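You operate a simulated robot arm through the tools that you are given. There is no shell and no other tool. Be economical: measure what you need, move in short steps, check, and stop when the job is done.

You are at the controls of a simulated two-armed robot. One attempt, no reset.

Task
Sleeve both long bars, then shut the black one in the yellow drawer.
Fine: sleeves out over the lug joints; the other long bar ends on its rests. Where these are worked on the way, their far stop is far enough and under half their travel is too little: yellow drawer.
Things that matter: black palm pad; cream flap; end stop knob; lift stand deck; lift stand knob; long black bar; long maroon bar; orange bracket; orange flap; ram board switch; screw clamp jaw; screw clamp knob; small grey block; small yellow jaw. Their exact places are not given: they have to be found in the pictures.

The check looks at the end state, three seconds after you hand in, the way a careful person would. Anything else that was tipped, shoved, dropped, spilled or broken makes it a failure.

Robot
Two 7-joint arms with two-finger parallel grippers on one trunk, on a base that drives. Base frame: it is fixed to the floor where the robot stands at the start and does not move with it; the origin is under the middle of the robot, x ahead of it, y to its left, z up. Readings come in m, rad, newtons and seconds.
The left shoulder is at the start at [0.07, 0.133, 1.301], the right one opposite. With the tool pointing down near the work surface each hand reaches from about 0.18 to 0.64 m from the robot's upright axis, wherever it stands, measured 20 degrees to its own side. Places, roughly: black palm pad [0.5, -0.6, 0.9]; cream flap [0.7, -1.5, 1]; end stop knob [0.4, -1.4, 0.9]; lift stand deck [0.6, -1.9, 0.9]; lift stand knob [0.4, -2, 0.9]; orange bracket [0.4, -1.9, 1]; orange flap [0.7, -1.2, 1]; ram board switch [0.7, -0.6, 0.9]; screw clamp jaw [0.5, -1.2, 1]; screw clamp knob [0.5, -1.2, 1]; small grey block [0.6, -0.8, 0.9]; small yellow jaw [0.6, -1.5, 0.9]; teal prop [0.4, -1.8, 0.9]; white end stop [0.5, -1.5, 0.9]; white palm pad [0.5, -0.9, 0.9]; yellow drawer [0.5, -0.3, 0.9]. Payload 1.57 kg a hand.
The TCP of each hand is the grasp point between the finger pads, 0.03 m short of the fingertips. In the tool frame z runs along the fingers and y along their closing line. Largest opening 0.08 m; finger width 0.017, thickness 0.012; the body of the gripper, 0.04 by 0.082 m, starts 0.08 m behind the TCP.
Orientation is that of the tool frame in the base frame, as a unit quaternion [w, x, y, z]. With the fingers straight down and closing along the base's y, the tool's x points along the base's -x, its y along +y and its z along -z.

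Tools
- The arms move only by the tool jog_arm. It takes "left_commands", "right_commands" or both (then of equal length, played together; a hand with none holds still); each is one flat list of numbers, 7 for each row, row after row: the shift along the tool's x, y, z in units of 40 mm (1.0 is 40 mm), then the turn, a rotation vector about the tool's x, y, z in units of 6 degrees (1.0 is 6 degrees), then the finger opening in m, from 0 to 0.08. In form: [dx, dy, dz, rx, ry, rz, gripper, dx, dy, dz, rx, ry, rz, gripper, ...]. A call has 1 to 8 rows; each row shifts and turns the commanded pose from where the row before left it, along the tool's axes as they then stand. A call with a number of a shift or a turn outside -1 to 1 is refused whole. Rows are played at 5 a second. More than 0.05 m and 0.15 rad between two rows, or a gripper value outside its range, and nothing of the call is played. A pose out of reach is approached as far as the arm can. The call stops where the force on the tool passes 40 N (or 10 N more than at its start, if that is more) or the arm is blocked; 0.2 s more then pass. Each finger travels about 0.153 m/s and halts on what it meets, pressing with about 27 N; the grip force reading is that of the motor and also rises with nothing between the fingers. The clock runs only during rows and for 0.2 s after the last one: add rows that do not move to give the fingers time. It gives the time, the measured TCP pose, the force on the tool (base axes), the opening and the grip force at its end, in the units of the frame above (readings bear some noise), with the torque about the TCP (base axes, N m) and any sound that the robot's microphone picked up.
- Cameras (640 x 400 px; columns grow to the right, rows downward): "scene" is now at [0.1182, -0.0363, 1.5042]; the picture's right is [-0.48, -0.88, 0.00], its down [-0.69, 0.37, -0.62] and it looks along [0.55, -0.30, -0.78] (base axes); focal length 251 px, centre (320, 200). "left" rides on the left gripper at [0.072, 0.007, -0.122] in its tool frame; the picture's right is [-0.09, 1.00, 0.00], its down [-0.84, -0.08, -0.54] and it looks along [-0.54, -0.05, 0.84] (tool axes); focal length 238 px, centre (320, 200). "right" rides on the right gripper at [0.072, -0.007, -0.122] in its tool frame; the picture's right is [0.09, 1.00, 0.00], its down [-0.84, 0.08, -0.54] and it looks along [-0.54, 0.05, 0.84] (tool axes); focal length 238 px, centre (320, 200).
- get_image(camera): a new picture of that camera. No time passes.
- move_column(by): slides the trunk up (or, below 0, down) by that many m; the arms and the scene camera ride with it, the base frame stays. It gives what a move gives, with no picture.
- drive_base(legs): drives the robot by 1 to 6 legs, each [ahead, left, turn to the left] in m, m and rad, along the robot's own axes; the way and the turn of a leg run together, so that a leg with both is an arc; at most 1.5 m and 3.142 rad a leg. The arms and the cameras ride along, it lands a little off, and it stops where it bumps. It gives what a move gives.
- turn_head(pan, tilt): turns the head with the scene camera to pan (to the left, within 1.501 rad either way) and tilt (down, from -0.506 to 1.204), counted from straight ahead of the robot. It gives what a move gives.
- probe_pixels(camera, pixels): for up to 12 pixels [column, row] of the newest picture of that camera ("zoom" is the newest enlarged one), the place [x, y, z] in the base frame of the surface seen there, good to about 0.003 m. No time passes.
- inspect(camera, box): a new picture of the part [left, top, right, bottom] of that camera's present view, enlarged. No time passes.
- sign_off(): hands the job in; it is judged then, once.

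Keep the steps short. Do not move on a guess: measure, check each grasp and each placing, and mend mistakes. In all there are 80 turns and 78 pictures (those below and enlarged ones count). Leave the grippers open and the arms clear of the work at the hand-in unless told otherwise, and finish with a single line.

The tools are called after "Call:" as name(argument=value, ...) on one line, values as JSON. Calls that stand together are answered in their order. jog_arm: Moves the arms, as the interface text tells. Its arguments: {"type":"object","properties":{"left_commands":{"type":"array"},"right_commands":{"type":"array"}},"required":[]} The other tools are called the same way: move_column (by) slides the trunk up or down; drive_base (legs) drives the base; turn_head (pan, tilt) turns the head that bears the scene camera; get_image (camera) takes a picture; probe_pixels (camera, pixels) gives the place of the surface under pixels of a picture; inspect (camera, box) takes an enlarged picture of a part of a camera's view; sign_off () hands the job in.

At the start:

```text
t: 0.0
left_tcp_pos: [0.3869, -0.0386, 1.205]
left_orientation: [0.0, 0.001, 1.0, 0.0]
left_force: [0.1, -0.7, -0.8]
left_moment: [-0.02, 0.03, 0.0]
left_opening: 0.0802
left_finger_force: 0.0
right_tcp_pos: [0.2611, -0.3456, 1.2744]
right_orientation: [0.0, 0.001, 1.0, 0.001]
right_force: [-1.1, -0.1, 0.6]
right_moment: [-0.01, 0.03, 0.04]
right_opening: 0.0799
right_finger_force: 0.1
trunk travel left (down, up): [-0.875, 0.065]
robot x, y, heading: [0.0007, 0.0012, -0.003]
head pan, tilt: [-0.497, 0.897]
```

scene: 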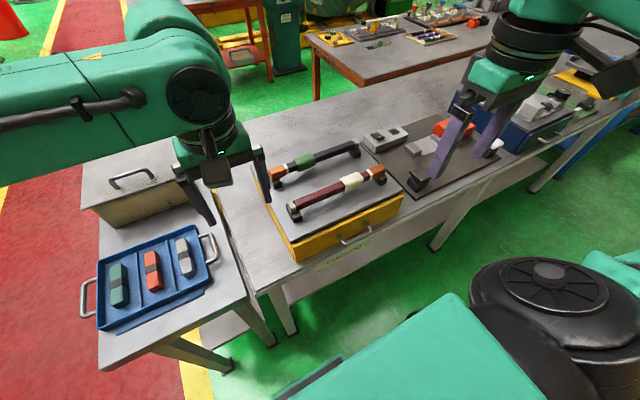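
right: 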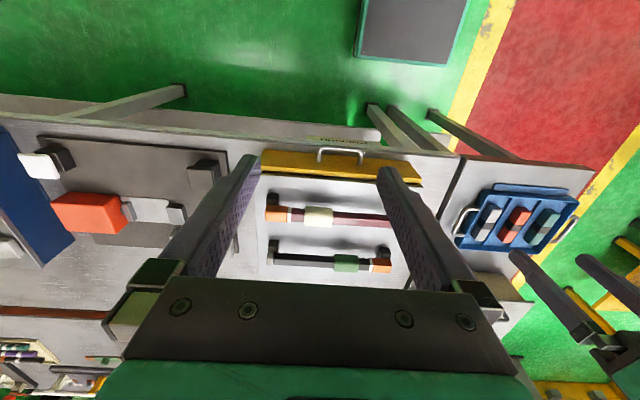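
left: 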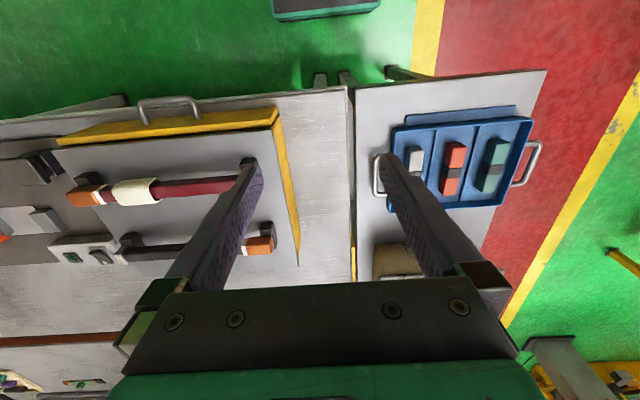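

I see two bars on rests on top of the yellow drawer cabinet, each with a sleeve and an orange end. I'll enlarge that area first.

Call:
inspect(camera="scene", box=[240, 130, 420, 270])

Call:
inspect(camera="left", box=[30, 90, 310, 280])

Call:
inspect(camera="right", box=[240, 140, 440, 290])

```text
2.86 times, centred on (330, 200) of scene
```

zoom: 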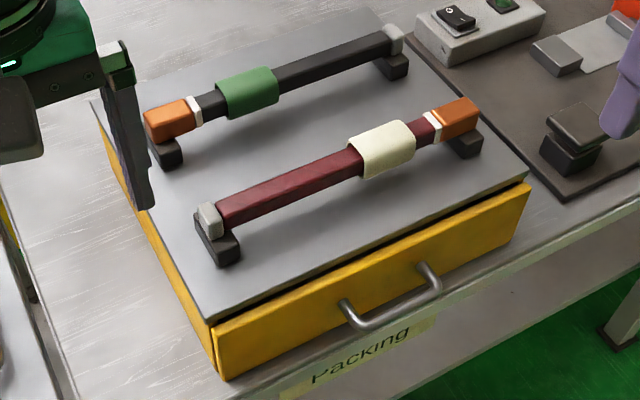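

```text
2.11 times, centred on (170, 185) of left
```

zoom: 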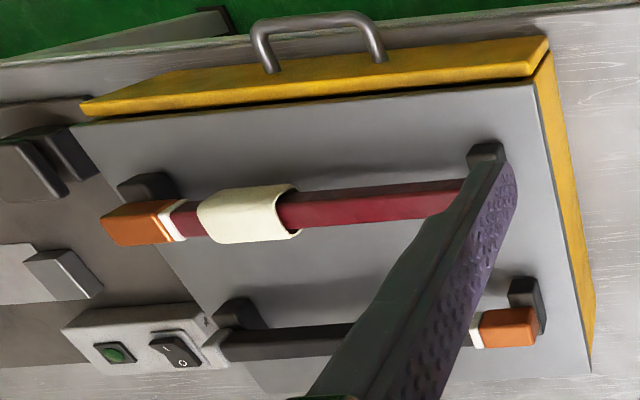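

```text
2.67 times, centred on (340, 215) of right
```

zoom: 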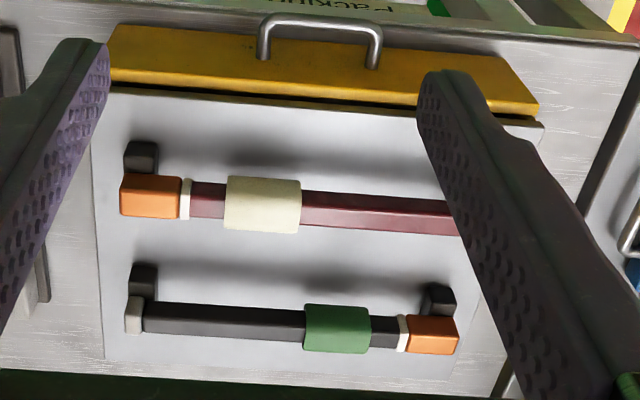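

Next I measure the bars, sleeves, rings, lugs, the handle and the cabinet top on this enlarged picture.

Call:
probe_pixels(camera="zoom", pixels=[[124, 195], [185, 198], [228, 205], [298, 208], [400, 210], [134, 316], [200, 318], [308, 328], [368, 328], [402, 333], [455, 335], [320, 28]])

Call:
probe_pixels(camera="right", pixels=[[330, 230], [275, 199], [404, 249], [330, 160], [270, 160], [416, 178], [280, 245], [320, 180], [345, 212], [440, 160], [344, 156], [290, 262]])

```text
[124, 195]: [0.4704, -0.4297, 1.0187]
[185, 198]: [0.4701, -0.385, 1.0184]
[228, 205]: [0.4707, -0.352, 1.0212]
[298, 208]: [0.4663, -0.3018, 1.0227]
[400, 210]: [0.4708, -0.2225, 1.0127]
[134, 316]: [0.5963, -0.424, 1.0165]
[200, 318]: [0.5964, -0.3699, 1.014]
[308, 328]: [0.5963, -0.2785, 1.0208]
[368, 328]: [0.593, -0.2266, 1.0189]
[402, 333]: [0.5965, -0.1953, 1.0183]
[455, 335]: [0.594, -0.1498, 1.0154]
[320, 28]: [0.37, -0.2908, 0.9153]
```

```text
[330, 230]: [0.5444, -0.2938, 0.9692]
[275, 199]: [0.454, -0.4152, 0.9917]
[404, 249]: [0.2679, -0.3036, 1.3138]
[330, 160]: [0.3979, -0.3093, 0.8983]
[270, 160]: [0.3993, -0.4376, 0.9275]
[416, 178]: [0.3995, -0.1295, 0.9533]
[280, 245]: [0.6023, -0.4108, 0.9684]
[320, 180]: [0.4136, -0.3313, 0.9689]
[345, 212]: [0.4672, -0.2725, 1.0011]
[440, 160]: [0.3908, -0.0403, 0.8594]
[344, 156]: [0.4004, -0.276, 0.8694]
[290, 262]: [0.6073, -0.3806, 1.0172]
```

The bars lie along y: maroon at x≈0.47, black at x≈0.595. The cabinet top is at z≈0.969 and the handle at x≈0.37. I'll drive right so the robot's axis lines up with y≈-0.29, then look again.

Call:
drive_base(legs=[[0.0, -0.29, 0.0]])

Call:
turn_head(pan=0.0, tilt=0.85)

Call:
get_image(camera="scene")

```text
t: 2.0
left_tcp_pos: [0.3875, -0.3247, 1.2045]
left_orientation: [0.0, 0.0, 1.0, -0.001]
left_force: [-0.1, 0.4, 0.3]
left_moment: [-0.01, 0.01, 0.0]
left_opening: 0.0798
left_finger_force: 0.0
right_tcp_pos: [0.2607, -0.6311, 1.2755]
right_orientation: [0.0, 0.0, 1.0, -0.001]
right_force: [-0.4, 0.3, 0.2]
right_moment: [-0.03, -0.03, 0.01]
right_opening: 0.0802
right_finger_force: 0.2
trunk travel left (down, up): [-0.875, 0.065]
robot x, y, heading: [0.0018, -0.2856, -0.003]
head pan, tilt: [-0.497, 0.897]
```

```text
t: 2.9
left_tcp_pos: [0.3869, -0.3271, 1.204]
left_orientation: [0.001, 0.001, 1.0, 0.0]
left_force: [-0.7, 0.2, -0.3]
left_moment: [0.0, 0.0, 0.03]
left_opening: 0.0798
left_finger_force: 0.1
right_tcp_pos: [0.26, -0.6345, 1.2738]
right_orientation: [0.0, 0.0, 1.0, -0.001]
right_force: [0.8, 0.1, 0.7]
right_moment: [0.03, 0.01, -0.02]
right_opening: 0.0801
right_finger_force: 0.1
trunk travel left (down, up): [-0.875, 0.065]
robot x, y, heading: [0.0026, -0.2873, -0.01]
head pan, tilt: [0.0, 0.85]
```

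```text
71 pictures are left
```

scene: 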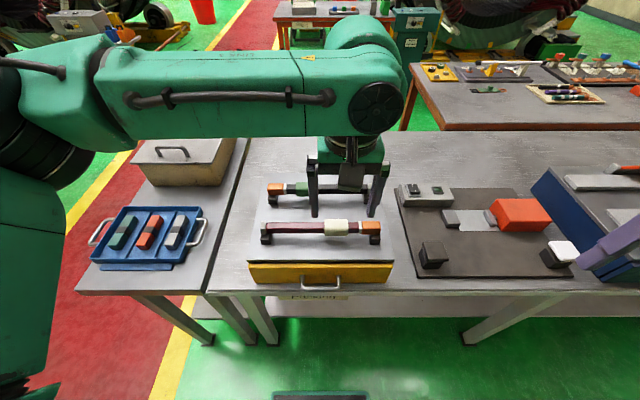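

Clear view. I'll bring the left hand over the maroon bar's free half and the right hand over from the side, starting the left quarter turn so its fingers close along x. Both stay high.

Call:
jog_arm(left_commands=[-0.52, 0.855, 0, 0, 0, 0, 0.08, -0.52, 0.855, 0, 0, 0, 0, 0.08, -0.52, 0.855, 0, 0, 0, 0, 0.08, -0.52, 0.855, 0, 0, 0, 0, 0.08, 0, 0, 0, 0, 0, 1, 0.08, 0, 0, 0, 0, 0, 1, 0.08, 0, 0, 0, 0, 0, 1, 0.08, 0, 0, 0, 0, 0, 1, 0.08], right_commands=[-0.656, 0.575, 0.22, 0, 0, 0, 0.08, -0.656, 0.575, 0.22, 0, 0, 0, 0.08, -0.656, 0.575, 0.22, 0, 0, 0, 0.08, -0.656, 0.575, 0.22, 0, 0, 0, 0.08, -0.656, 0.575, 0.22, 0, 0, 0, 0.08, -0.656, 0.575, 0.22, 0, 0, 0, 0.08, -0.656, 0.575, 0.22, 0, 0, 0, 0.08, -0.656, 0.575, 0.22, 0, 0, 0, 0.08])

Call:
jog_arm(left_commands=[0, 0, 0, 0, 0, 1, 0.08, 0, 0, 0, 0, 0, 1, 0.08, 0, 0, 0, 0, 0, 1, 0.08, 0, 0, 0, 0, 0, 1, 0.08, 0, 0, 0, 0, 0, 1, 0.08, 0, 0, 0, 0, 0, 1, 0.08, 0, 0, 0, 0, 0, 1, 0.08, 0, 0, 0, 0, 0, 1, 0.08], right_commands=[0, 0, 0, 0, 0, -1, 0.08, 0, 0, 0, 0, 0, -1, 0.08, 0, 0, 0, 0, 0, -1, 0.08, 0, 0, 0, 0, 0, -1, 0.08, 0, 0, 0, 0, 0, -1, 0.08, 0, 0, 0, 0, 0, -1, 0.08, 0, 0, 0, 0, 0, -1, 0.08, 0, 0, 0, 0, 0, -1, 0.08])

Call:
jog_arm(left_commands=[0, 0, 0, 0, 0, 1, 0.08, 0, 0, 0, 0, 0, 1, 0.08, 0, 0, 0, 0, 0, 1, 0.08, 0, 0, 0, 0, 0, 0, 0.08, 0, 0, 0, 0, 0, 0, 0.08, 0, 0, 0, 0, 0, 0, 0.08, 0, 0, 0, 0, 0, 0, 0.08], right_commands=[0, 0, 0, 0, 0, -1, 0.08, 0, 0, 0, 0, 0, -1, 0.08, 0, 0, 0, 0, 0, -1, 0.08, 0, 0, 0, 0, 0, -1, 0.08, 0, 0, 0, 0, 0, -1, 0.08, 0, 0, 0, 0, 0, -1, 0.08, 0, 0, 0, 0, 0, -1, 0.08])

Call:
get_image(camera="scene")

Call:
get_image(camera="right")

Call:
get_image(camera="left")

```text
t: 4.7
left_tcp_pos: [0.4735, -0.1896, 1.2041]
left_orientation: [-0.001, 0.209, 0.978, -0.002]
left_force: [-0.5, 0.0, 0.5]
left_moment: [-0.02, 0.05, 0.0]
left_opening: 0.0801
left_finger_force: 0.0
right_tcp_pos: [0.4745, -0.4504, 1.2032]
right_orientation: [-0.002, 0.0, 1.0, 0.0]
right_force: [-0.7, -0.4, 0.3]
right_moment: [-0.02, 0.04, 0.0]
right_opening: 0.0798
right_finger_force: 0.1
trunk travel left (down, up): [-0.875, 0.065]
robot x, y, heading: [0.0009, -0.2865, -0.004]
head pan, tilt: [0.0, 0.85]
```

```text
t: 6.5
left_tcp_pos: [0.4704, -0.1907, 1.2052]
left_orientation: [0.0, 0.589, 0.808, 0.0]
left_force: [-0.3, 0.3, -0.1]
left_moment: [0.01, -0.01, -0.02]
left_opening: 0.08
left_finger_force: 0.1
right_tcp_pos: [0.4707, -0.4501, 1.2052]
right_orientation: [0.0, -0.407, 0.913, 0.0]
right_force: [-0.4, 0.3, 0.8]
right_moment: [-0.03, 0.0, 0.01]
right_opening: 0.08
right_finger_force: 0.1
trunk travel left (down, up): [-0.875, 0.065]
robot x, y, heading: [-0.0008, -0.2927, -0.004]
head pan, tilt: [0.0, 0.85]
```

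```text
t: 8.1
left_tcp_pos: [0.4719, -0.19, 1.2052]
left_orientation: [0.0, 0.707, 0.707, 0.0]
left_force: [-0.6, 0.5, 0.1]
left_moment: [-0.03, -0.02, -0.02]
left_opening: 0.08
left_finger_force: 0.1
right_tcp_pos: [0.4711, -0.4504, 1.2052]
right_orientation: [-0.001, 0.708, -0.707, 0.0]
right_force: [0.8, 0.0, -0.2]
right_moment: [-0.02, 0.0, -0.01]
right_opening: 0.08
right_finger_force: 0.1
trunk travel left (down, up): [-0.875, 0.065]
robot x, y, heading: [0.0006, -0.2876, -0.007]
head pan, tilt: [0.0, 0.85]
```

```text
70 pictures are left
```

scene: 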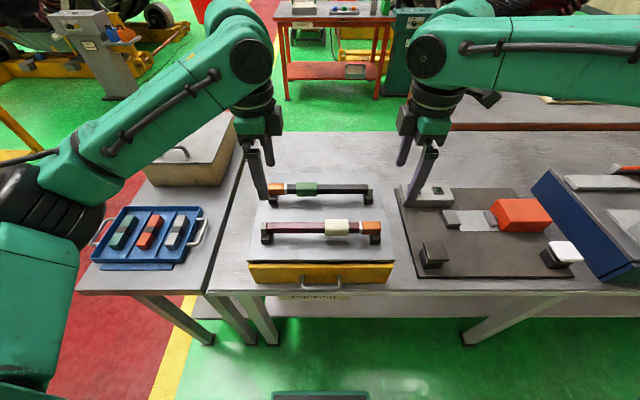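

```text
69 pictures are left
```

right: 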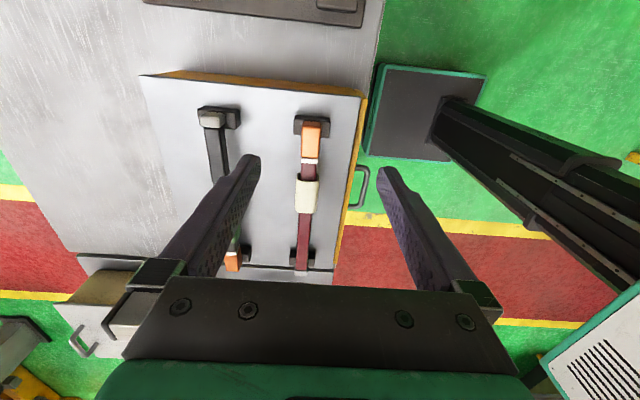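

```text
68 pictures are left
```

left: 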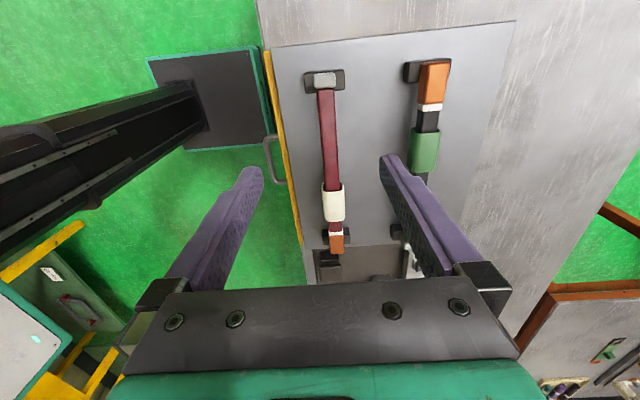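

I want a closer view of the rests and the sleeve and ring geometry.

Call:
inspect(camera="right", box=[170, 90, 370, 215])

Call:
probe_pixels(camera="zoom", pixels=[[450, 102], [455, 145], [448, 216], [440, 285], [473, 285], [410, 285], [440, 380], [430, 220], [465, 220], [130, 95], [500, 110], [410, 150]])

Call:
probe_pixels(camera="right", pixels=[[430, 70], [370, 150], [360, 185], [480, 80], [362, 95], [330, 260]])

```text
3.20 times, centred on (270, 152) of right
```

zoom: 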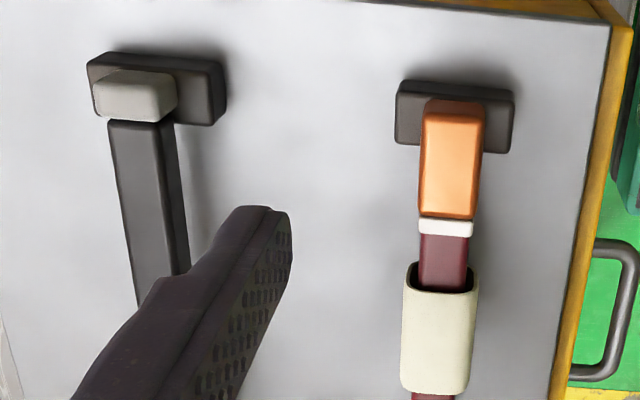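

```text
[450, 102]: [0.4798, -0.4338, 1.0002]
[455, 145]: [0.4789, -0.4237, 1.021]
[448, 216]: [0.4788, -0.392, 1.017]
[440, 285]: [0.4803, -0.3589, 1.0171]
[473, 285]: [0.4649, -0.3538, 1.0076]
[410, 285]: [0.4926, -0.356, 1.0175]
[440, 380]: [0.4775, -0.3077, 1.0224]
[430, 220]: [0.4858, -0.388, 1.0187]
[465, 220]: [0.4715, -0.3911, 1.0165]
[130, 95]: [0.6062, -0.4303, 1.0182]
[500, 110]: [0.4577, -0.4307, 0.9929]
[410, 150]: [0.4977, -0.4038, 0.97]
```

```text
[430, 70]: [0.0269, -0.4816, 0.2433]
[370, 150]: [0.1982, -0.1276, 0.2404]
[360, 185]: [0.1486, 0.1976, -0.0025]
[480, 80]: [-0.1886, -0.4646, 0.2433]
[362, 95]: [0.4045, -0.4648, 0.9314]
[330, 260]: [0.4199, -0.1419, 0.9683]
```

The rests are flat blocks with tops at about 0.994. The maroon bar is centred at x≈0.478, its sleeve spans y −0.357 to −0.304 and the ring is at y≈−0.388. I'll bring the right hand above the cream sleeve and the left above the bar, then lower both partway.

Call:
jog_arm(left_commands=[-0.25, 0.15, 0, 0, 0, 0, 0.08, 0, 0, 0, 0, 0, 0, 0.08, 0, 0, 0, 0, 0, 0, 0.08, 0, 0, 1, 0, 0, 0, 0.08, 0, 0, 1, 0, 0, 0, 0.08, 0, 0, 1, 0, 0, 0, 0.08, 0, 0, 1, 0, 0, 0, 0.08, 0, 0, 0, 0, 0, 0, 0.08], right_commands=[-1, -0.06, 0, 0, 0, 0, 0.08, -1, -0.06, 0, 0, 0, 0, 0.08, -1, -0.06, 0, 0, 0, 0, 0.08, 0, 0, 1, 0, 0, 0, 0.08, 0, 0, 1, 0, 0, 0, 0.08, 0, 0, 1, 0, 0, 0, 0.08, 0, 0, 1, 0, 0, 0, 0.08, 0, 0, 0, 0, 0, 0, 0.08])

Call:
get_image(camera="right")

Call:
get_image(camera="left")

```text
t: 9.9
left_tcp_pos: [0.4775, -0.1988, 1.0433]
left_orientation: [-0.001, 0.707, 0.707, 0.0]
left_force: [0.9, -0.4, 0.7]
left_moment: [-0.02, 0.01, 0.02]
left_opening: 0.0799
left_finger_force: 0.0
right_tcp_pos: [0.4398, -0.3815, 1.0513]
right_orientation: [0.002, -0.707, 0.707, 0.0]
right_force: [0.8, -0.2, -0.5]
right_moment: [-0.03, -0.02, 0.03]
right_opening: 0.0801
right_finger_force: 0.0
right hand out of reach, approached as far as the arm can: row 2, 3, 6, 7
trunk travel left (down, up): [-0.875, 0.065]
robot x, y, heading: [0.0006, -0.2871, -0.0]
head pan, tilt: [0.0, 0.85]
```

```text
66 pictures are left
```

right: 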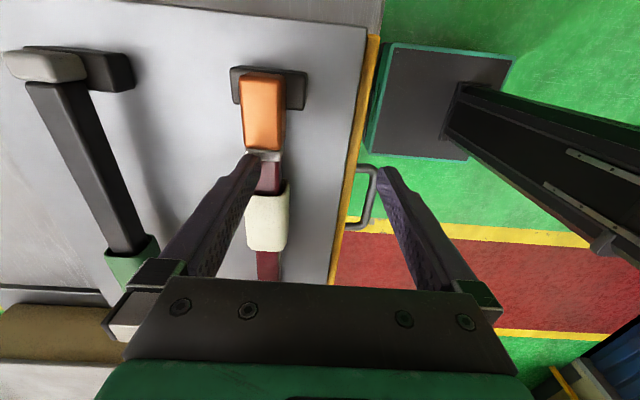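

```text
65 pictures are left
```

left: 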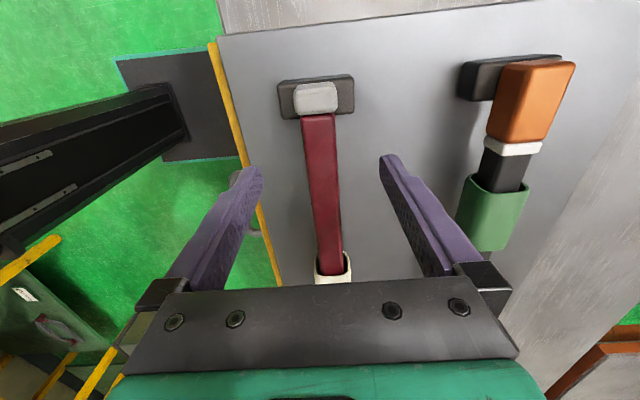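

The right hand hit its reach limit at (0.440, −0.382) with no contact. I'll raise it, tilt it about 24° so the fingers lean toward +y and the wrist stays outboard, and see where that puts it.

Call:
jog_arm(right_commands=[0, 0, -1, 0, 0, 0, 0.08, 0, 0, -0.5, 0, 0, 0, 0.08, 0, 0, 0, 0, -1, 0, 0.08, 0, 0, 0, 0, -1, 0, 0.08, 0, 0, 0, 0, -1, 0, 0.08, 0, 0, 0, 0, -1, 0, 0.08, 0, -0.9, 0, 0, 0, 0, 0.08, 0, 0, 0, 0, 0, 0, 0.08])

```text
t: 11.7
left_tcp_pos: [0.479, -0.1978, 1.0437]
left_orientation: [-0.001, 0.707, 0.707, 0.0]
left_force: [0.2, -0.5, -0.4]
left_moment: [-0.02, 0.0, 0.0]
left_opening: 0.0798
left_finger_force: 0.0
right_tcp_pos: [0.475, -0.3843, 1.1075]
right_orientation: [0.147, -0.692, 0.692, 0.147]
right_force: [0.1, 0.0, 0.2]
right_moment: [-0.02, 0.02, -0.02]
right_opening: 0.0801
right_finger_force: 0.1
trunk travel left (down, up): [-0.875, 0.065]
robot x, y, heading: [0.0002, -0.2877, -0.002]
head pan, tilt: [0.0, 0.85]
```

Reach works with the tilt. Now I move over the sleeve at (0.478, −0.33) with z 1.05.

Call:
jog_arm(right_commands=[-0.33, -0.07, 0.31, 0, 0, 0, 0.08, -0.33, 0, 0.31, 0, 0, 0, 0.08, 0, 0, 0.62, 0, 0, 0, 0.08, 0, 0, 0.62, 0, 0, 0, 0.08, 0, 0, 0, 0, 0, 0, 0.08])

Call:
get_image(camera="right")

```text
t: 12.9
left_tcp_pos: [0.4774, -0.199, 1.0445]
left_orientation: [0.0, 0.707, 0.707, 0.0]
left_force: [-0.1, 0.3, -0.6]
left_moment: [0.0, 0.01, 0.01]
left_opening: 0.0801
left_finger_force: 0.1
right_tcp_pos: [0.4726, -0.3333, 1.0561]
right_orientation: [0.147, -0.691, 0.692, 0.146]
right_force: [0.2, 0.6, -0.5]
right_moment: [0.01, 0.01, 0.0]
right_opening: 0.0802
right_finger_force: 0.1
right hand out of reach, approached as far as the arm can: row 4
trunk travel left (down, up): [-0.875, 0.065]
robot x, y, heading: [-0.0004, -0.2907, 0.001]
head pan, tilt: [0.0, 0.85]
```

```text
64 pictures are left
```

right: 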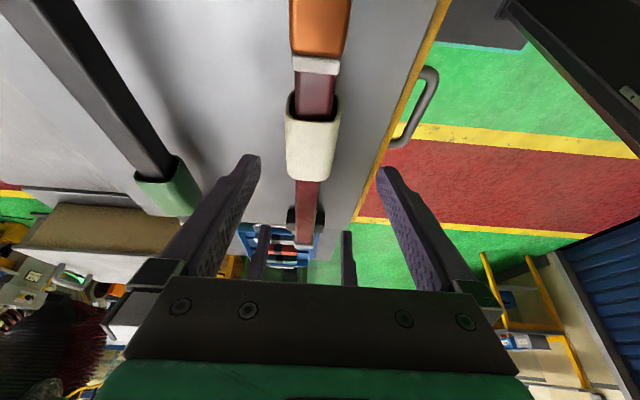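

It still hits its limit just before low enough. I'll tilt 12° more, then go down to the sleeve.

Call:
jog_arm(right_commands=[0, 0, 0, 0, -1, 0, 0.08, 0, 0, 0, 0, -1, 0, 0.08, 0.06, -0.12, 0.09, 0, 0, 0, 0.08, 0.18, 0, 0.24, 0, 0, 0, 0.08, 0.18, 0, 0.24, 0, 0, 0, 0.08, 0.18, 0, 0.24, 0, 0, 0, 0.08, 0, 0, 0, 0, 0, 0, 0.08])

```text
t: 14.5
left_tcp_pos: [0.4782, -0.1977, 1.0444]
left_orientation: [0.0, 0.707, 0.707, 0.0]
left_force: [0.0, 0.3, -0.2]
left_moment: [0.02, 0.01, -0.02]
left_opening: 0.0799
left_finger_force: 0.0
right_tcp_pos: [0.4671, -0.3404, 1.0256]
right_orientation: [0.22, -0.672, 0.673, 0.218]
right_force: [-0.3, 0.5, 0.4]
right_moment: [-0.02, -0.02, 0.0]
right_opening: 0.0801
right_finger_force: 0.0
right hand out of reach, approached as far as the arm can: row 5, 6
trunk travel left (down, up): [-0.875, 0.065]
robot x, y, heading: [0.0017, -0.2877, -0.003]
head pan, tilt: [0.0, 0.85]
```

The limit comes in as the hand gets low relative to the shoulder, so lowering the trunk should help. I'll raise both hands 0.10 m first, then lower the trunk 0.10 m.

Call:
jog_arm(left_commands=[0, 0, -0.9, 0, 0, 0, 0.08, 0, 0, -0.9, 0, 0, 0, 0.08, 0, 0, -0.8, 0, 0, 0, 0.08, 0, 0, 0, 0, 0, 0, 0.08], right_commands=[-0.53, 0, -0.73, 0, 0, 0, 0.08, -0.53, 0, -0.73, 0, 0, 0, 0.08, -0.53, 0, -0.73, 0, 0, 0, 0.08, 0, 0, 0, 0, 0, 0, 0.08])

Call:
move_column(by=-0.1)

```text
t: 15.5
left_tcp_pos: [0.4767, -0.1977, 1.1475]
left_orientation: [0.0, 0.707, 0.707, 0.0]
left_force: [0.6, -0.1, -0.4]
left_moment: [0.01, -0.01, -0.01]
left_opening: 0.08
left_finger_force: 0.0
right_tcp_pos: [0.4675, -0.3413, 1.1339]
right_orientation: [0.219, -0.672, 0.673, 0.218]
right_force: [0.0, 0.3, 0.1]
right_moment: [0.01, 0.0, 0.01]
right_opening: 0.0801
right_finger_force: 0.2
trunk travel left (down, up): [-0.875, 0.065]
robot x, y, heading: [-0.0009, -0.287, 0.002]
head pan, tilt: [0.0, 0.85]
```

```text
t: 16.9
left_tcp_pos: [0.4773, -0.1993, 1.0475]
left_orientation: [0.0, 0.708, 0.707, 0.001]
left_force: [0.5, 0.3, 0.4]
left_moment: [0.02, 0.01, 0.03]
left_opening: 0.08
left_finger_force: 0.1
right_tcp_pos: [0.4674, -0.3422, 1.0325]
right_orientation: [-0.219, 0.673, -0.672, -0.218]
right_force: [-1.0, 0.1, 0.2]
right_moment: [-0.03, -0.03, -0.03]
right_opening: 0.0801
right_finger_force: 0.1
trunk travel left (down, up): [-0.775, 0.165]
robot x, y, heading: [-0.0005, -0.2888, 0.003]
head pan, tilt: [0.0, 0.85]
```

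Now I lower both: the right onto the sleeve at (0.478, −0.333, 1.008) and the left to bar height.

Call:
jog_arm(left_commands=[0, 0.02, 0.5, 0, 0, 0, 0.08, 0, 0, 0.48, 0, 0, 0, 0.08, 0, 0, 0, 0, 0, 0, 0.08], right_commands=[0.0, -0.265, 0.0, 0, 0, 0, 0.08, 0.09, 0, 0.32, 0, 0, 0, 0.08, 0.09, 0, 0.31, 0, 0, 0, 0.08])

Call:
get_image(camera="right")

Call:
get_image(camera="scene")

```text
t: 17.7
left_tcp_pos: [0.4797, -0.1991, 1.0076]
left_orientation: [0.0, 0.708, 0.707, 0.0]
left_force: [-1.1, -0.3, 0.4]
left_moment: [0.0, -0.01, 0.02]
left_opening: 0.0802
left_finger_force: 0.1
right_tcp_pos: [0.4781, -0.3322, 1.0086]
right_orientation: [0.219, -0.672, 0.673, 0.219]
right_force: [0.0, 0.3, -0.1]
right_moment: [0.02, -0.01, 0.0]
right_opening: 0.0801
right_finger_force: 0.1
trunk travel left (down, up): [-0.775, 0.165]
robot x, y, heading: [0.0051, -0.2901, -0.005]
head pan, tilt: [0.0, 0.85]
```

```text
63 pictures are left
```

right: 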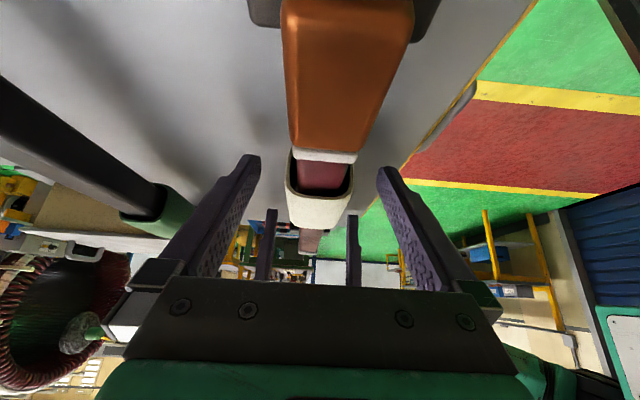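

```text
62 pictures are left
```

scene: 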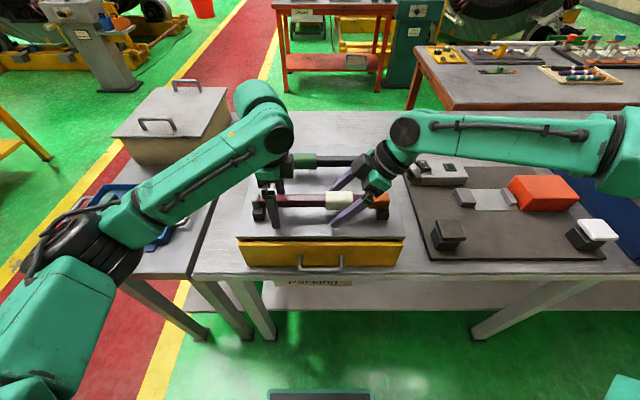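

Reached. Both hands straddle the maroon bar evenly, so I close both.

Call:
jog_arm(left_commands=[0, 0, 0, 0, 0, 0, 0.04, 0, 0, 0, 0, 0, 0, 0.0, 0, 0, 0, 0, 0, 0, 0.0, 0, 0, 0, 0, 0, 0, 0.0], right_commands=[0, 0, 0, 0, 0, 0, 0.05, 0, 0, 0, 0, 0, 0, 0.02, 0, 0, 0, 0, 0, 0, 0.02, 0, 0, 0, 0, 0, 0, 0.02])

Call:
get_image(camera="right")

```text
t: 18.7
left_tcp_pos: [0.4784, -0.1986, 1.0077]
left_orientation: [0.0, 0.707, 0.707, -0.001]
left_force: [0.5, -0.4, 0.5]
left_moment: [0.03, -0.01, 0.01]
left_opening: 0.0217
left_finger_force: 26.4
right_tcp_pos: [0.4787, -0.3322, 1.0081]
right_orientation: [0.218, -0.672, 0.673, 0.218]
right_force: [-1.5, -0.3, 1.2]
right_moment: [-0.11, 0.06, 0.0]
right_opening: 0.035
right_finger_force: 27.2
trunk travel left (down, up): [-0.775, 0.165]
robot x, y, heading: [0.0028, -0.29, -0.001]
head pan, tilt: [0.0, 0.85]
```

```text
61 pictures are left
```

right: 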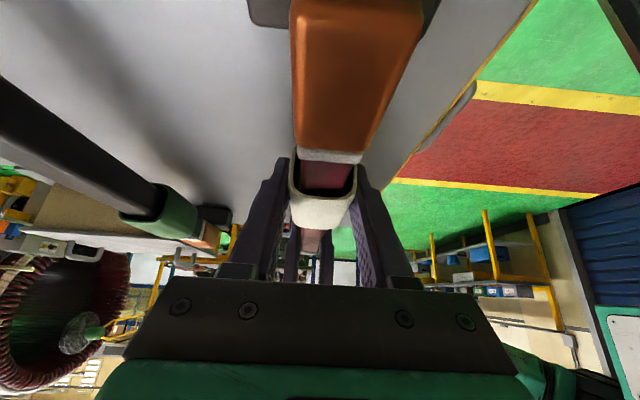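

Both are gripped: bar 0.022 wide, sleeve 0.035 wide. Now I slide the sleeve 0.056 m toward −y, slowly.

Call:
jog_arm(left_commands=[0, 0, 0, 0, 0, 0, 0, 0, 0, 0, 0, 0, 0, 0, 0, 0, 0, 0, 0, 0, 0, 0, 0, 0, 0, 0, 0, 0, 0, 0, 0, 0, 0, 0, 0], right_commands=[0.283, 0, -0.206, 0, 0, 0, 0.02, 0.283, 0, -0.206, 0, 0, 0, 0.02, 0.283, 0, -0.206, 0, 0, 0, 0.02, 0.283, 0, -0.206, 0, 0, 0, 0.02, 0, 0, 0, 0, 0, 0, 0.02])

Call:
get_image(camera="right")

```text
t: 19.9
left_tcp_pos: [0.4771, -0.2004, 1.0091]
left_orientation: [0.001, 0.708, 0.706, 0.0]
left_force: [-1.2, -11.5, 0.9]
left_moment: [0.51, 0.0, 0.16]
left_opening: 0.0214
left_finger_force: 26.6
right_tcp_pos: [0.4768, -0.3879, 1.0075]
right_orientation: [0.22, -0.672, 0.673, 0.218]
right_force: [0.6, 12.2, 3.9]
right_moment: [0.01, 0.01, -0.09]
right_opening: 0.0346
right_finger_force: 27.1
trunk travel left (down, up): [-0.775, 0.165]
robot x, y, heading: [-0.0018, -0.2877, -0.0]
head pan, tilt: [0.0, 0.85]
```

```text
60 pictures are left
```

right: 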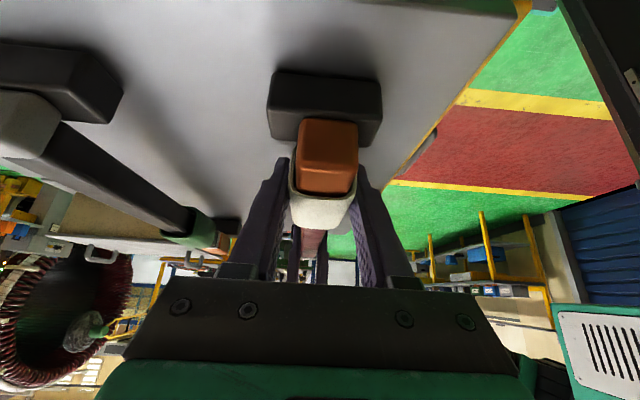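

It slid, with about 12 N friction and the left hand holding. I release both, right first, and check the sleeve.

Call:
jog_arm(left_commands=[0, 0, 0, 0, 0, 0, 0, 0, 0, 0, 0, 0, 0, 0, 0, 0, 0, 0, 0, 0, 0, 0, 0, 0, 0, 0, 0, 0.08, 0, 0, 0, 0, 0, 0, 0.08, 0, 0, 0, 0, 0, 0, 0.08], right_commands=[0, 0, 0, 0, 0, 0, 0.08, 0, 0, 0, 0, 0, 0, 0.08, 0, 0, 0, 0, 0, 0, 0.08, 0, 0, 0, 0, 0, 0, 0.08, 0, 0, 0, 0, 0, 0, 0.08, 0, 0, 0, 0, 0, 0, 0.08])

Call:
jog_arm(left_commands=[0, 0, -0.8, 0, 0, 0, 0.08, 0, 0, -0.8, 0, 0, 0, 0.08, 0, 0, -0.8, 0, 0, 0, 0.08, 0, 0, -0.8, 0, 0, 0, 0.08], right_commands=[-0.47, 0, -0.647, 0, 0, 0, 0.08, -0.47, 0, -0.647, 0, 0, 0, 0.08, -0.47, 0, -0.647, 0, 0, 0, 0.08, -0.47, 0, -0.647, 0, 0, 0, 0.08])

Call:
get_image(camera="right")

Call:
get_image(camera="left")

```text
t: 21.3
left_tcp_pos: [0.4791, -0.1987, 1.0082]
left_orientation: [0.0, 0.707, 0.707, 0.0]
left_force: [0.1, -1.3, 0.1]
left_moment: [0.01, 0.02, -0.03]
left_opening: 0.0802
left_finger_force: 0.1
right_tcp_pos: [0.4769, -0.3906, 1.0088]
right_orientation: [0.22, -0.672, 0.673, 0.218]
right_force: [-0.3, 0.6, 0.0]
right_moment: [-0.02, -0.02, 0.02]
right_opening: 0.0801
right_finger_force: 0.0
trunk travel left (down, up): [-0.775, 0.165]
robot x, y, heading: [0.0023, -0.2887, -0.001]
head pan, tilt: [0.0, 0.85]
```

```text
t: 22.3
left_tcp_pos: [0.4776, -0.1998, 1.1369]
left_orientation: [0.0, 0.708, 0.707, -0.001]
left_force: [-0.6, 0.7, 1.0]
left_moment: [-0.04, -0.03, -0.01]
left_opening: 0.08
left_finger_force: 0.1
right_tcp_pos: [0.4759, -0.3878, 1.1364]
right_orientation: [0.219, -0.672, 0.673, 0.218]
right_force: [0.3, 0.9, 0.2]
right_moment: [0.01, 0.02, -0.02]
right_opening: 0.0803
right_finger_force: 0.2
trunk travel left (down, up): [-0.775, 0.165]
robot x, y, heading: [-0.0032, -0.2903, -0.004]
head pan, tilt: [0.0, 0.85]
```

```text
59 pictures are left
```

right: 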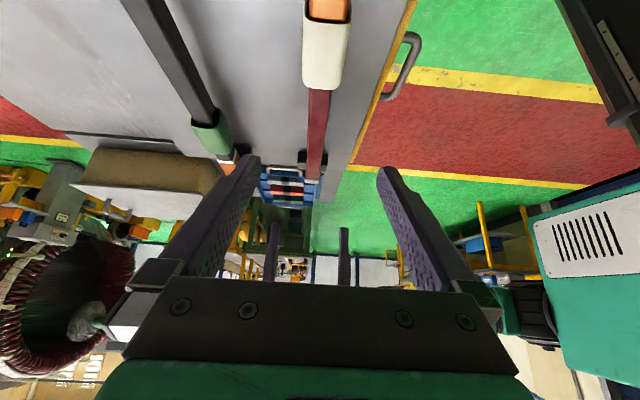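

```text
58 pictures are left
```

left: 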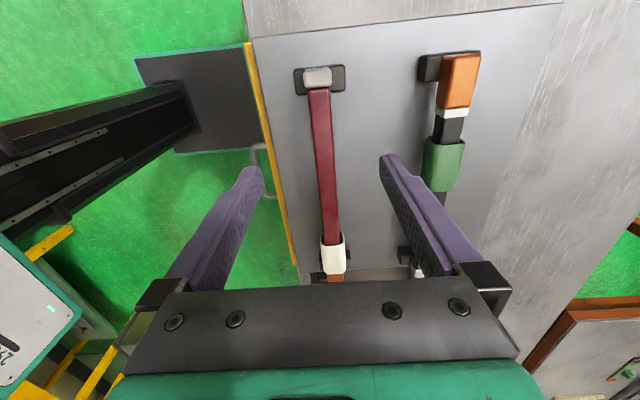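

The maroon sleeve now covers the ring. The black bar is farther out, so I'll measure it in the left view, then drive 0.10 m ahead with the hands high.

Call:
probe_pixels(camera="left", pixels=[[458, 80], [453, 112], [447, 128], [442, 152], [437, 195], [428, 165], [459, 165], [325, 240], [335, 278], [317, 76], [426, 68], [340, 250]])

Call:
drive_base(legs=[[0.1, 0.0, 0.0]])

Call:
get_image(camera="scene")

```text
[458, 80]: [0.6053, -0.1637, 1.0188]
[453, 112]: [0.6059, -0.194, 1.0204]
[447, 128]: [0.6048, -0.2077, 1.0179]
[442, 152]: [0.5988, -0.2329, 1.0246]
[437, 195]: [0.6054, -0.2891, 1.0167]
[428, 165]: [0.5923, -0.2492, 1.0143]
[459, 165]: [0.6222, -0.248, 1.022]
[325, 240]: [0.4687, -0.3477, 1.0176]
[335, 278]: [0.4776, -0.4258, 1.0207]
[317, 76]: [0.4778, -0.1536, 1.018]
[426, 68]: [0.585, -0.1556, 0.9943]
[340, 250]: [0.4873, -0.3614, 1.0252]
```

```text
t: 23.4
left_tcp_pos: [0.5751, -0.1994, 1.1383]
left_orientation: [0.0, 0.707, 0.707, 0.0]
left_force: [-0.6, 0.5, 0.9]
left_moment: [0.02, -0.01, 0.0]
left_opening: 0.0799
left_finger_force: 0.0
right_tcp_pos: [0.5757, -0.3878, 1.1365]
right_orientation: [0.22, -0.672, 0.673, 0.217]
right_force: [0.0, -0.1, -0.4]
right_moment: [0.01, -0.03, 0.02]
right_opening: 0.0799
right_finger_force: 0.0
trunk travel left (down, up): [-0.775, 0.165]
robot x, y, heading: [0.1004, -0.2907, 0.002]
head pan, tilt: [0.0, 0.85]
```

```text
57 pictures are left
```

scene: 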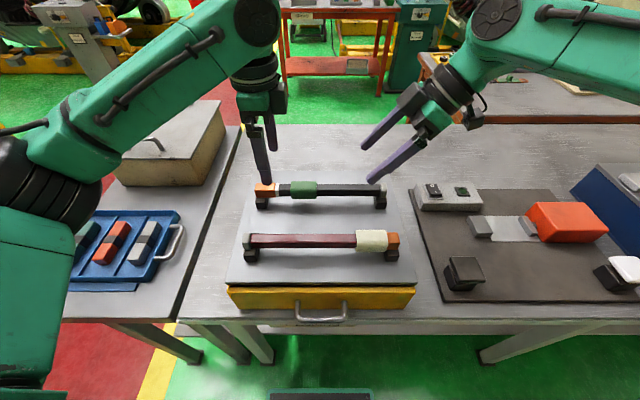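

The black bar is centred at x≈0.605, its sleeve centre is at y≈−0.255 and its ring at y≈−0.197. I'll tilt the left hand the mirror way and position both hands above the black bar: left over the green sleeve, right at y≈−0.37.

Call:
jog_arm(left_commands=[0, 0.375, 0, 0, -1, 0, 0.08, 0, 0.375, 0, 0, -1, 0, 0.08, 0, 0, 0, 0, -1, 0, 0.08, 0, 0, 0, 0, -1, 0, 0.08, 0, 0, 0, 0, -1, 0, 0.08, 0, 0, 0, 0, -1, 0, 0.08, -0.55, 0, 0.4, 0, 0, 0, 0.08, -0.55, 0, 0.4, 0, 0, 0, 0.08], right_commands=[0, -0.375, 0, 0, 0, 0, 0.08, 0, -0.375, 0, 0, 0, 0, 0.08, -0.36, 0, 0.26, 0, 0, 0, 0.08, 0, 0, 0, 0, 0, 0, 0.08, 0, 0, 0, 0, 0, 0, 0.08, 0, 0, 0, 0, 0, 0, 0.08, 0, 0, 0, 0, 0, 0, 0.08, 0, 0, 0, 0, 0, 0, 0.08])

Call:
get_image(camera="left")

```text
t: 25.2
left_tcp_pos: [0.6072, -0.2558, 1.1353]
left_orientation: [0.219, 0.672, 0.673, -0.217]
left_force: [-0.2, 0.4, 0.1]
left_moment: [0.04, -0.01, -0.03]
left_opening: 0.0799
left_finger_force: 0.1
right_tcp_pos: [0.6072, -0.371, 1.135]
right_orientation: [-0.219, 0.673, -0.672, -0.22]
right_force: [0.0, 0.6, 0.1]
right_moment: [-0.02, 0.0, 0.01]
right_opening: 0.0797
right_finger_force: 0.1
trunk travel left (down, up): [-0.775, 0.165]
robot x, y, heading: [0.0983, -0.2928, 0.001]
head pan, tilt: [0.0, 0.85]
```

```text
56 pictures are left
```

left: 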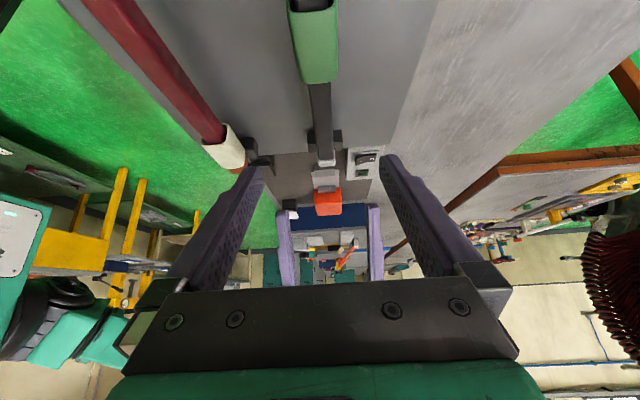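

Aligned. I lower both straight down to bar height.

Call:
jog_arm(left_commands=[0.467, -0.02, 0.642, 0, 0, 0, 0.08, 0.467, 0, 0.642, 0, 0, 0, 0.08, 0.467, 0, 0.642, 0, 0, 0, 0.08, 0.467, 0, 0.642, 0, 0, 0, 0.08, 0, 0, 0, 0, 0, 0, 0.08], right_commands=[0.467, 0.02, 0.642, 0, 0, 0, 0.08, 0.467, 0, 0.642, 0, 0, 0, 0.08, 0.467, 0, 0.642, 0, 0, 0, 0.08, 0.467, 0, 0.642, 0, 0, 0, 0.08, 0, 0, 0, 0, 0, 0, 0.08])

Call:
get_image(camera="left")

Call:
get_image(camera="scene")

```text
t: 26.4
left_tcp_pos: [0.6066, -0.2548, 1.0104]
left_orientation: [0.218, 0.672, 0.673, -0.219]
left_force: [-0.6, 0.8, -0.2]
left_moment: [-0.01, 0.04, -0.01]
left_opening: 0.08
left_finger_force: 0.0
right_tcp_pos: [0.6058, -0.3701, 1.0093]
right_orientation: [-0.22, 0.672, -0.672, -0.219]
right_force: [-0.9, 0.0, 0.1]
right_moment: [-0.01, -0.04, -0.05]
right_opening: 0.0803
right_finger_force: 0.1
trunk travel left (down, up): [-0.775, 0.165]
robot x, y, heading: [0.0987, -0.2889, -0.002]
head pan, tilt: [0.0, 0.85]
```

```text
55 pictures are left
```

left: 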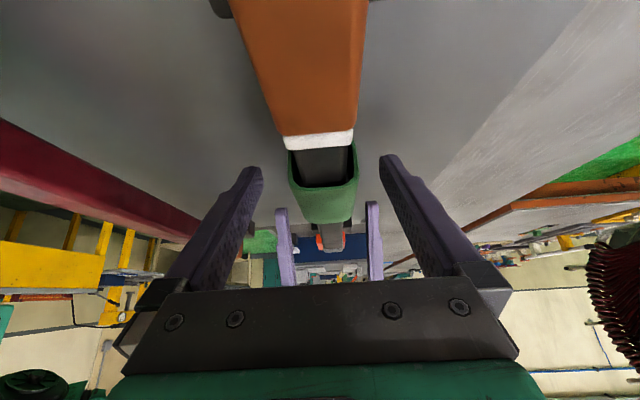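

```text
54 pictures are left
```

scene: 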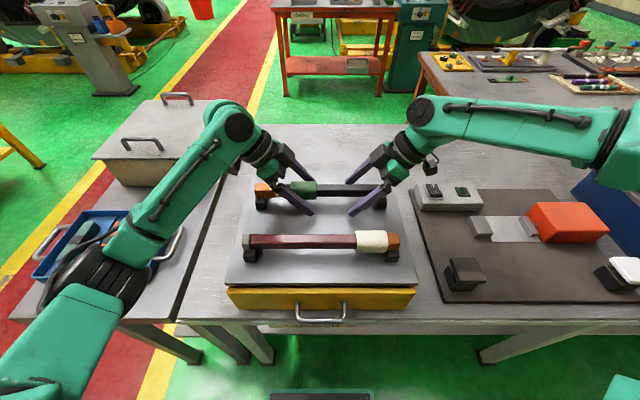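

Both are straddling. I close both and then slide the green sleeve 0.057 m toward +y.

Call:
jog_arm(left_commands=[0, 0, 0, 0, 0, 0, 0.05, 0, 0, 0, 0, 0, 0, 0.02, 0, 0, 0, 0, 0, 0, 0.02, 0, 0, 0, 0, 0, 0, 0.02], right_commands=[0, 0, 0, 0, 0, 0, 0.04, 0, 0, 0, 0, 0, 0, 0.0, 0, 0, 0, 0, 0, 0, 0.0, 0, 0, 0, 0, 0, 0, 0.0])

Call:
jog_arm(left_commands=[0.29, 0, -0.209, 0, 0, 0, 0.02, 0.29, 0, -0.209, 0, 0, 0, 0.02, 0.29, 0, -0.209, 0, 0, 0, 0.02, 0.29, 0, -0.209, 0, 0, 0, 0.02, 0, 0, 0, 0, 0, 0, 0.02], right_commands=[0, 0, 0, 0, 0, 0, 0, 0, 0, 0, 0, 0, 0, 0, 0, 0, 0, 0, 0, 0, 0, 0, 0, 0, 0, 0, 0, 0, 0, 0, 0, 0, 0, 0, 0])

Call:
get_image(camera="left")

```text
t: 27.4
left_tcp_pos: [0.6069, -0.2546, 1.0099]
left_orientation: [0.218, 0.673, 0.672, -0.218]
left_force: [-2.1, 1.1, 0.5]
left_moment: [-0.09, -0.02, -0.02]
left_opening: 0.0347
left_finger_force: 26.9
right_tcp_pos: [0.6068, -0.3698, 1.0092]
right_orientation: [0.219, -0.672, 0.673, 0.218]
right_force: [1.1, -0.6, 0.0]
right_moment: [0.1, -0.03, -0.04]
right_opening: 0.022
right_finger_force: 26.9
trunk travel left (down, up): [-0.775, 0.165]
robot x, y, heading: [0.0976, -0.2895, 0.001]
head pan, tilt: [0.0, 0.85]
```

```text
t: 28.6
left_tcp_pos: [0.6074, -0.1992, 1.0097]
left_orientation: [0.22, 0.673, 0.671, -0.22]
left_force: [-0.5, -15.6, 12.3]
left_moment: [-0.36, 0.11, -0.14]
left_opening: 0.0349
left_finger_force: 27.1
right_tcp_pos: [0.606, -0.3692, 1.0095]
right_orientation: [-0.219, 0.673, -0.671, -0.22]
right_force: [2.6, 15.5, -4.4]
right_moment: [-0.2, -0.05, -0.36]
right_opening: 0.0218
right_finger_force: 27.2
trunk travel left (down, up): [-0.775, 0.165]
robot x, y, heading: [0.1026, -0.2874, 0.005]
head pan, tilt: [0.0, 0.85]
```

```text
53 pictures are left
```

left: 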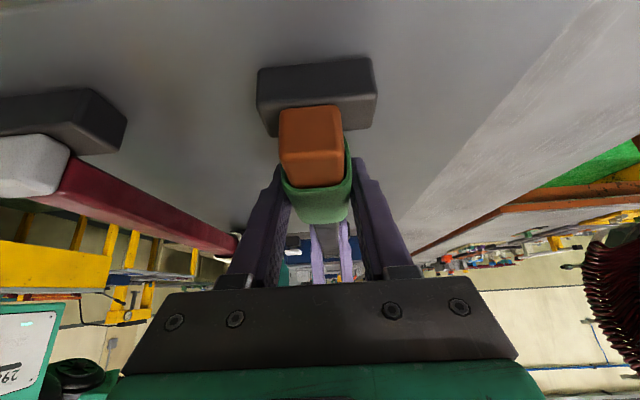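

The sleeve has slid. I release both and raise straight up, then check.

Call:
jog_arm(right_commands=[0, 0, 0, 0, 0, 0, 0, 0, 0, 0, 0, 0, 0, 0, 0, 0, 0, 0, 0, 0, 0, 0, 0, 0, 0, 0, 0, 0.08, 0, 0, 0, 0, 0, 0, 0.08, 0, 0, 0, 0, 0, 0, 0.08], left_commands=[0, 0, 0, 0, 0, 0, 0.08, 0, 0, 0, 0, 0, 0, 0.08, 0, 0, 0, 0, 0, 0, 0.08, 0, 0, 0, 0, 0, 0, 0.08, 0, 0, 0, 0, 0, 0, 0.08, 0, 0, 0, 0, 0, 0, 0.08])

Call:
jog_arm(left_commands=[-0.47, 0, -0.647, 0, 0, 0, 0.08, -0.47, 0, -0.647, 0, 0, 0, 0.08, -0.47, 0, -0.647, 0, 0, 0, 0.08, -0.47, 0, -0.647, 0, 0, 0, 0.08, -0.47, 0, -0.647, 0, 0, 0, 0.08], right_commands=[-0.47, 0, -0.647, 0, 0, 0, 0.08, -0.47, 0, -0.647, 0, 0, 0, 0.08, -0.47, 0, -0.647, 0, 0, 0, 0.08, -0.47, 0, -0.647, 0, 0, 0, 0.08, -0.47, 0, -0.647, 0, 0, 0, 0.08])

Call:
inspect(camera="scene", box=[220, 150, 420, 330])

```text
t: 30.0
left_tcp_pos: [0.6071, -0.1975, 1.0091]
left_orientation: [0.218, 0.673, 0.673, -0.218]
left_force: [-0.9, 0.1, 0.0]
left_moment: [0.0, -0.03, -0.02]
left_opening: 0.0801
left_finger_force: 0.1
right_tcp_pos: [0.6065, -0.3695, 1.0075]
right_orientation: [-0.218, 0.673, -0.671, -0.22]
right_force: [-0.2, 0.1, -0.6]
right_moment: [0.02, -0.01, 0.02]
right_opening: 0.0803
right_finger_force: 0.2
trunk travel left (down, up): [-0.775, 0.165]
robot x, y, heading: [0.1025, -0.2902, -0.001]
head pan, tilt: [0.0, 0.85]
```

```text
t: 31.2
left_tcp_pos: [0.6065, -0.1973, 1.1712]
left_orientation: [0.218, 0.673, 0.672, -0.218]
left_force: [-1.0, 0.0, 0.1]
left_moment: [-0.01, 0.01, 0.01]
left_opening: 0.08
left_finger_force: 0.2
right_tcp_pos: [0.6056, -0.3693, 1.1706]
right_orientation: [-0.218, 0.673, -0.672, -0.219]
right_force: [-0.4, -0.1, 1.4]
right_moment: [0.0, -0.04, 0.01]
right_opening: 0.0799
right_finger_force: 0.1
trunk travel left (down, up): [-0.775, 0.165]
robot x, y, heading: [0.0952, -0.2892, 0.002]
head pan, tilt: [0.0, 0.85]
```

```text
2.22 times, centred on (320, 240) of scene
```

zoom: 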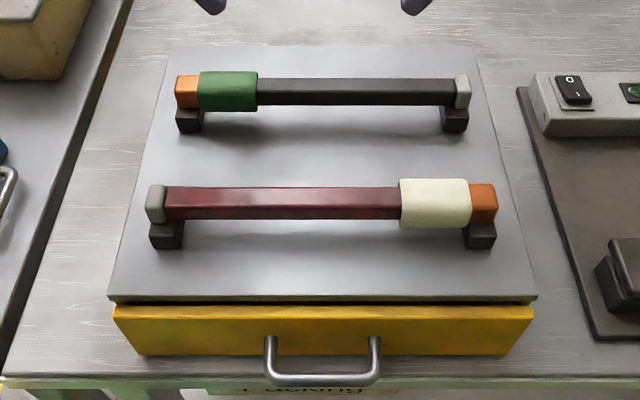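

Both sleeves cover the joints. I measure the sleeve edges, the drawer front and the handle.

Call:
probe_pixels(camera="zoom", pixels=[[200, 90], [255, 92], [180, 90], [403, 200], [466, 200], [492, 200], [320, 380], [269, 350], [373, 350], [125, 312], [525, 312], [320, 330]])

Call:
inspect(camera="scene", box=[270, 280, 370, 343])

```text
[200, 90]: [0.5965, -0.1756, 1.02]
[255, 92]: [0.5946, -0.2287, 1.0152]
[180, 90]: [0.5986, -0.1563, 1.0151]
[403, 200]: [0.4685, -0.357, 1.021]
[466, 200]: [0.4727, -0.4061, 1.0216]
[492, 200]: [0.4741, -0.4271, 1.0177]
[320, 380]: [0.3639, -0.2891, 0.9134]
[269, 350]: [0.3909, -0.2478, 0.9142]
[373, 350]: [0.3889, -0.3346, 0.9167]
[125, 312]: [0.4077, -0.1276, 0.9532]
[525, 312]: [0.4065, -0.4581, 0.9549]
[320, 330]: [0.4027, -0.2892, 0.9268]
```

```text
6.35 times, centred on (320, 312) of scene
```

zoom: 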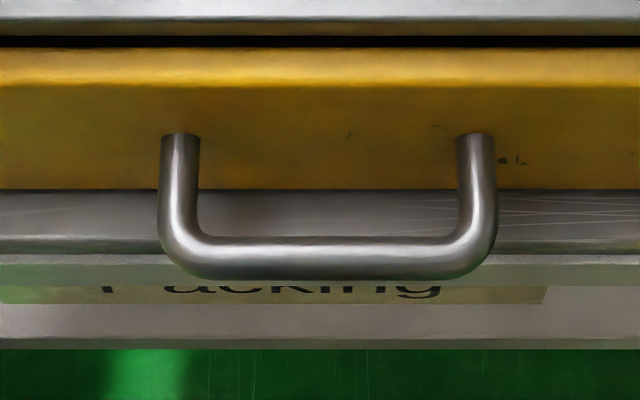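

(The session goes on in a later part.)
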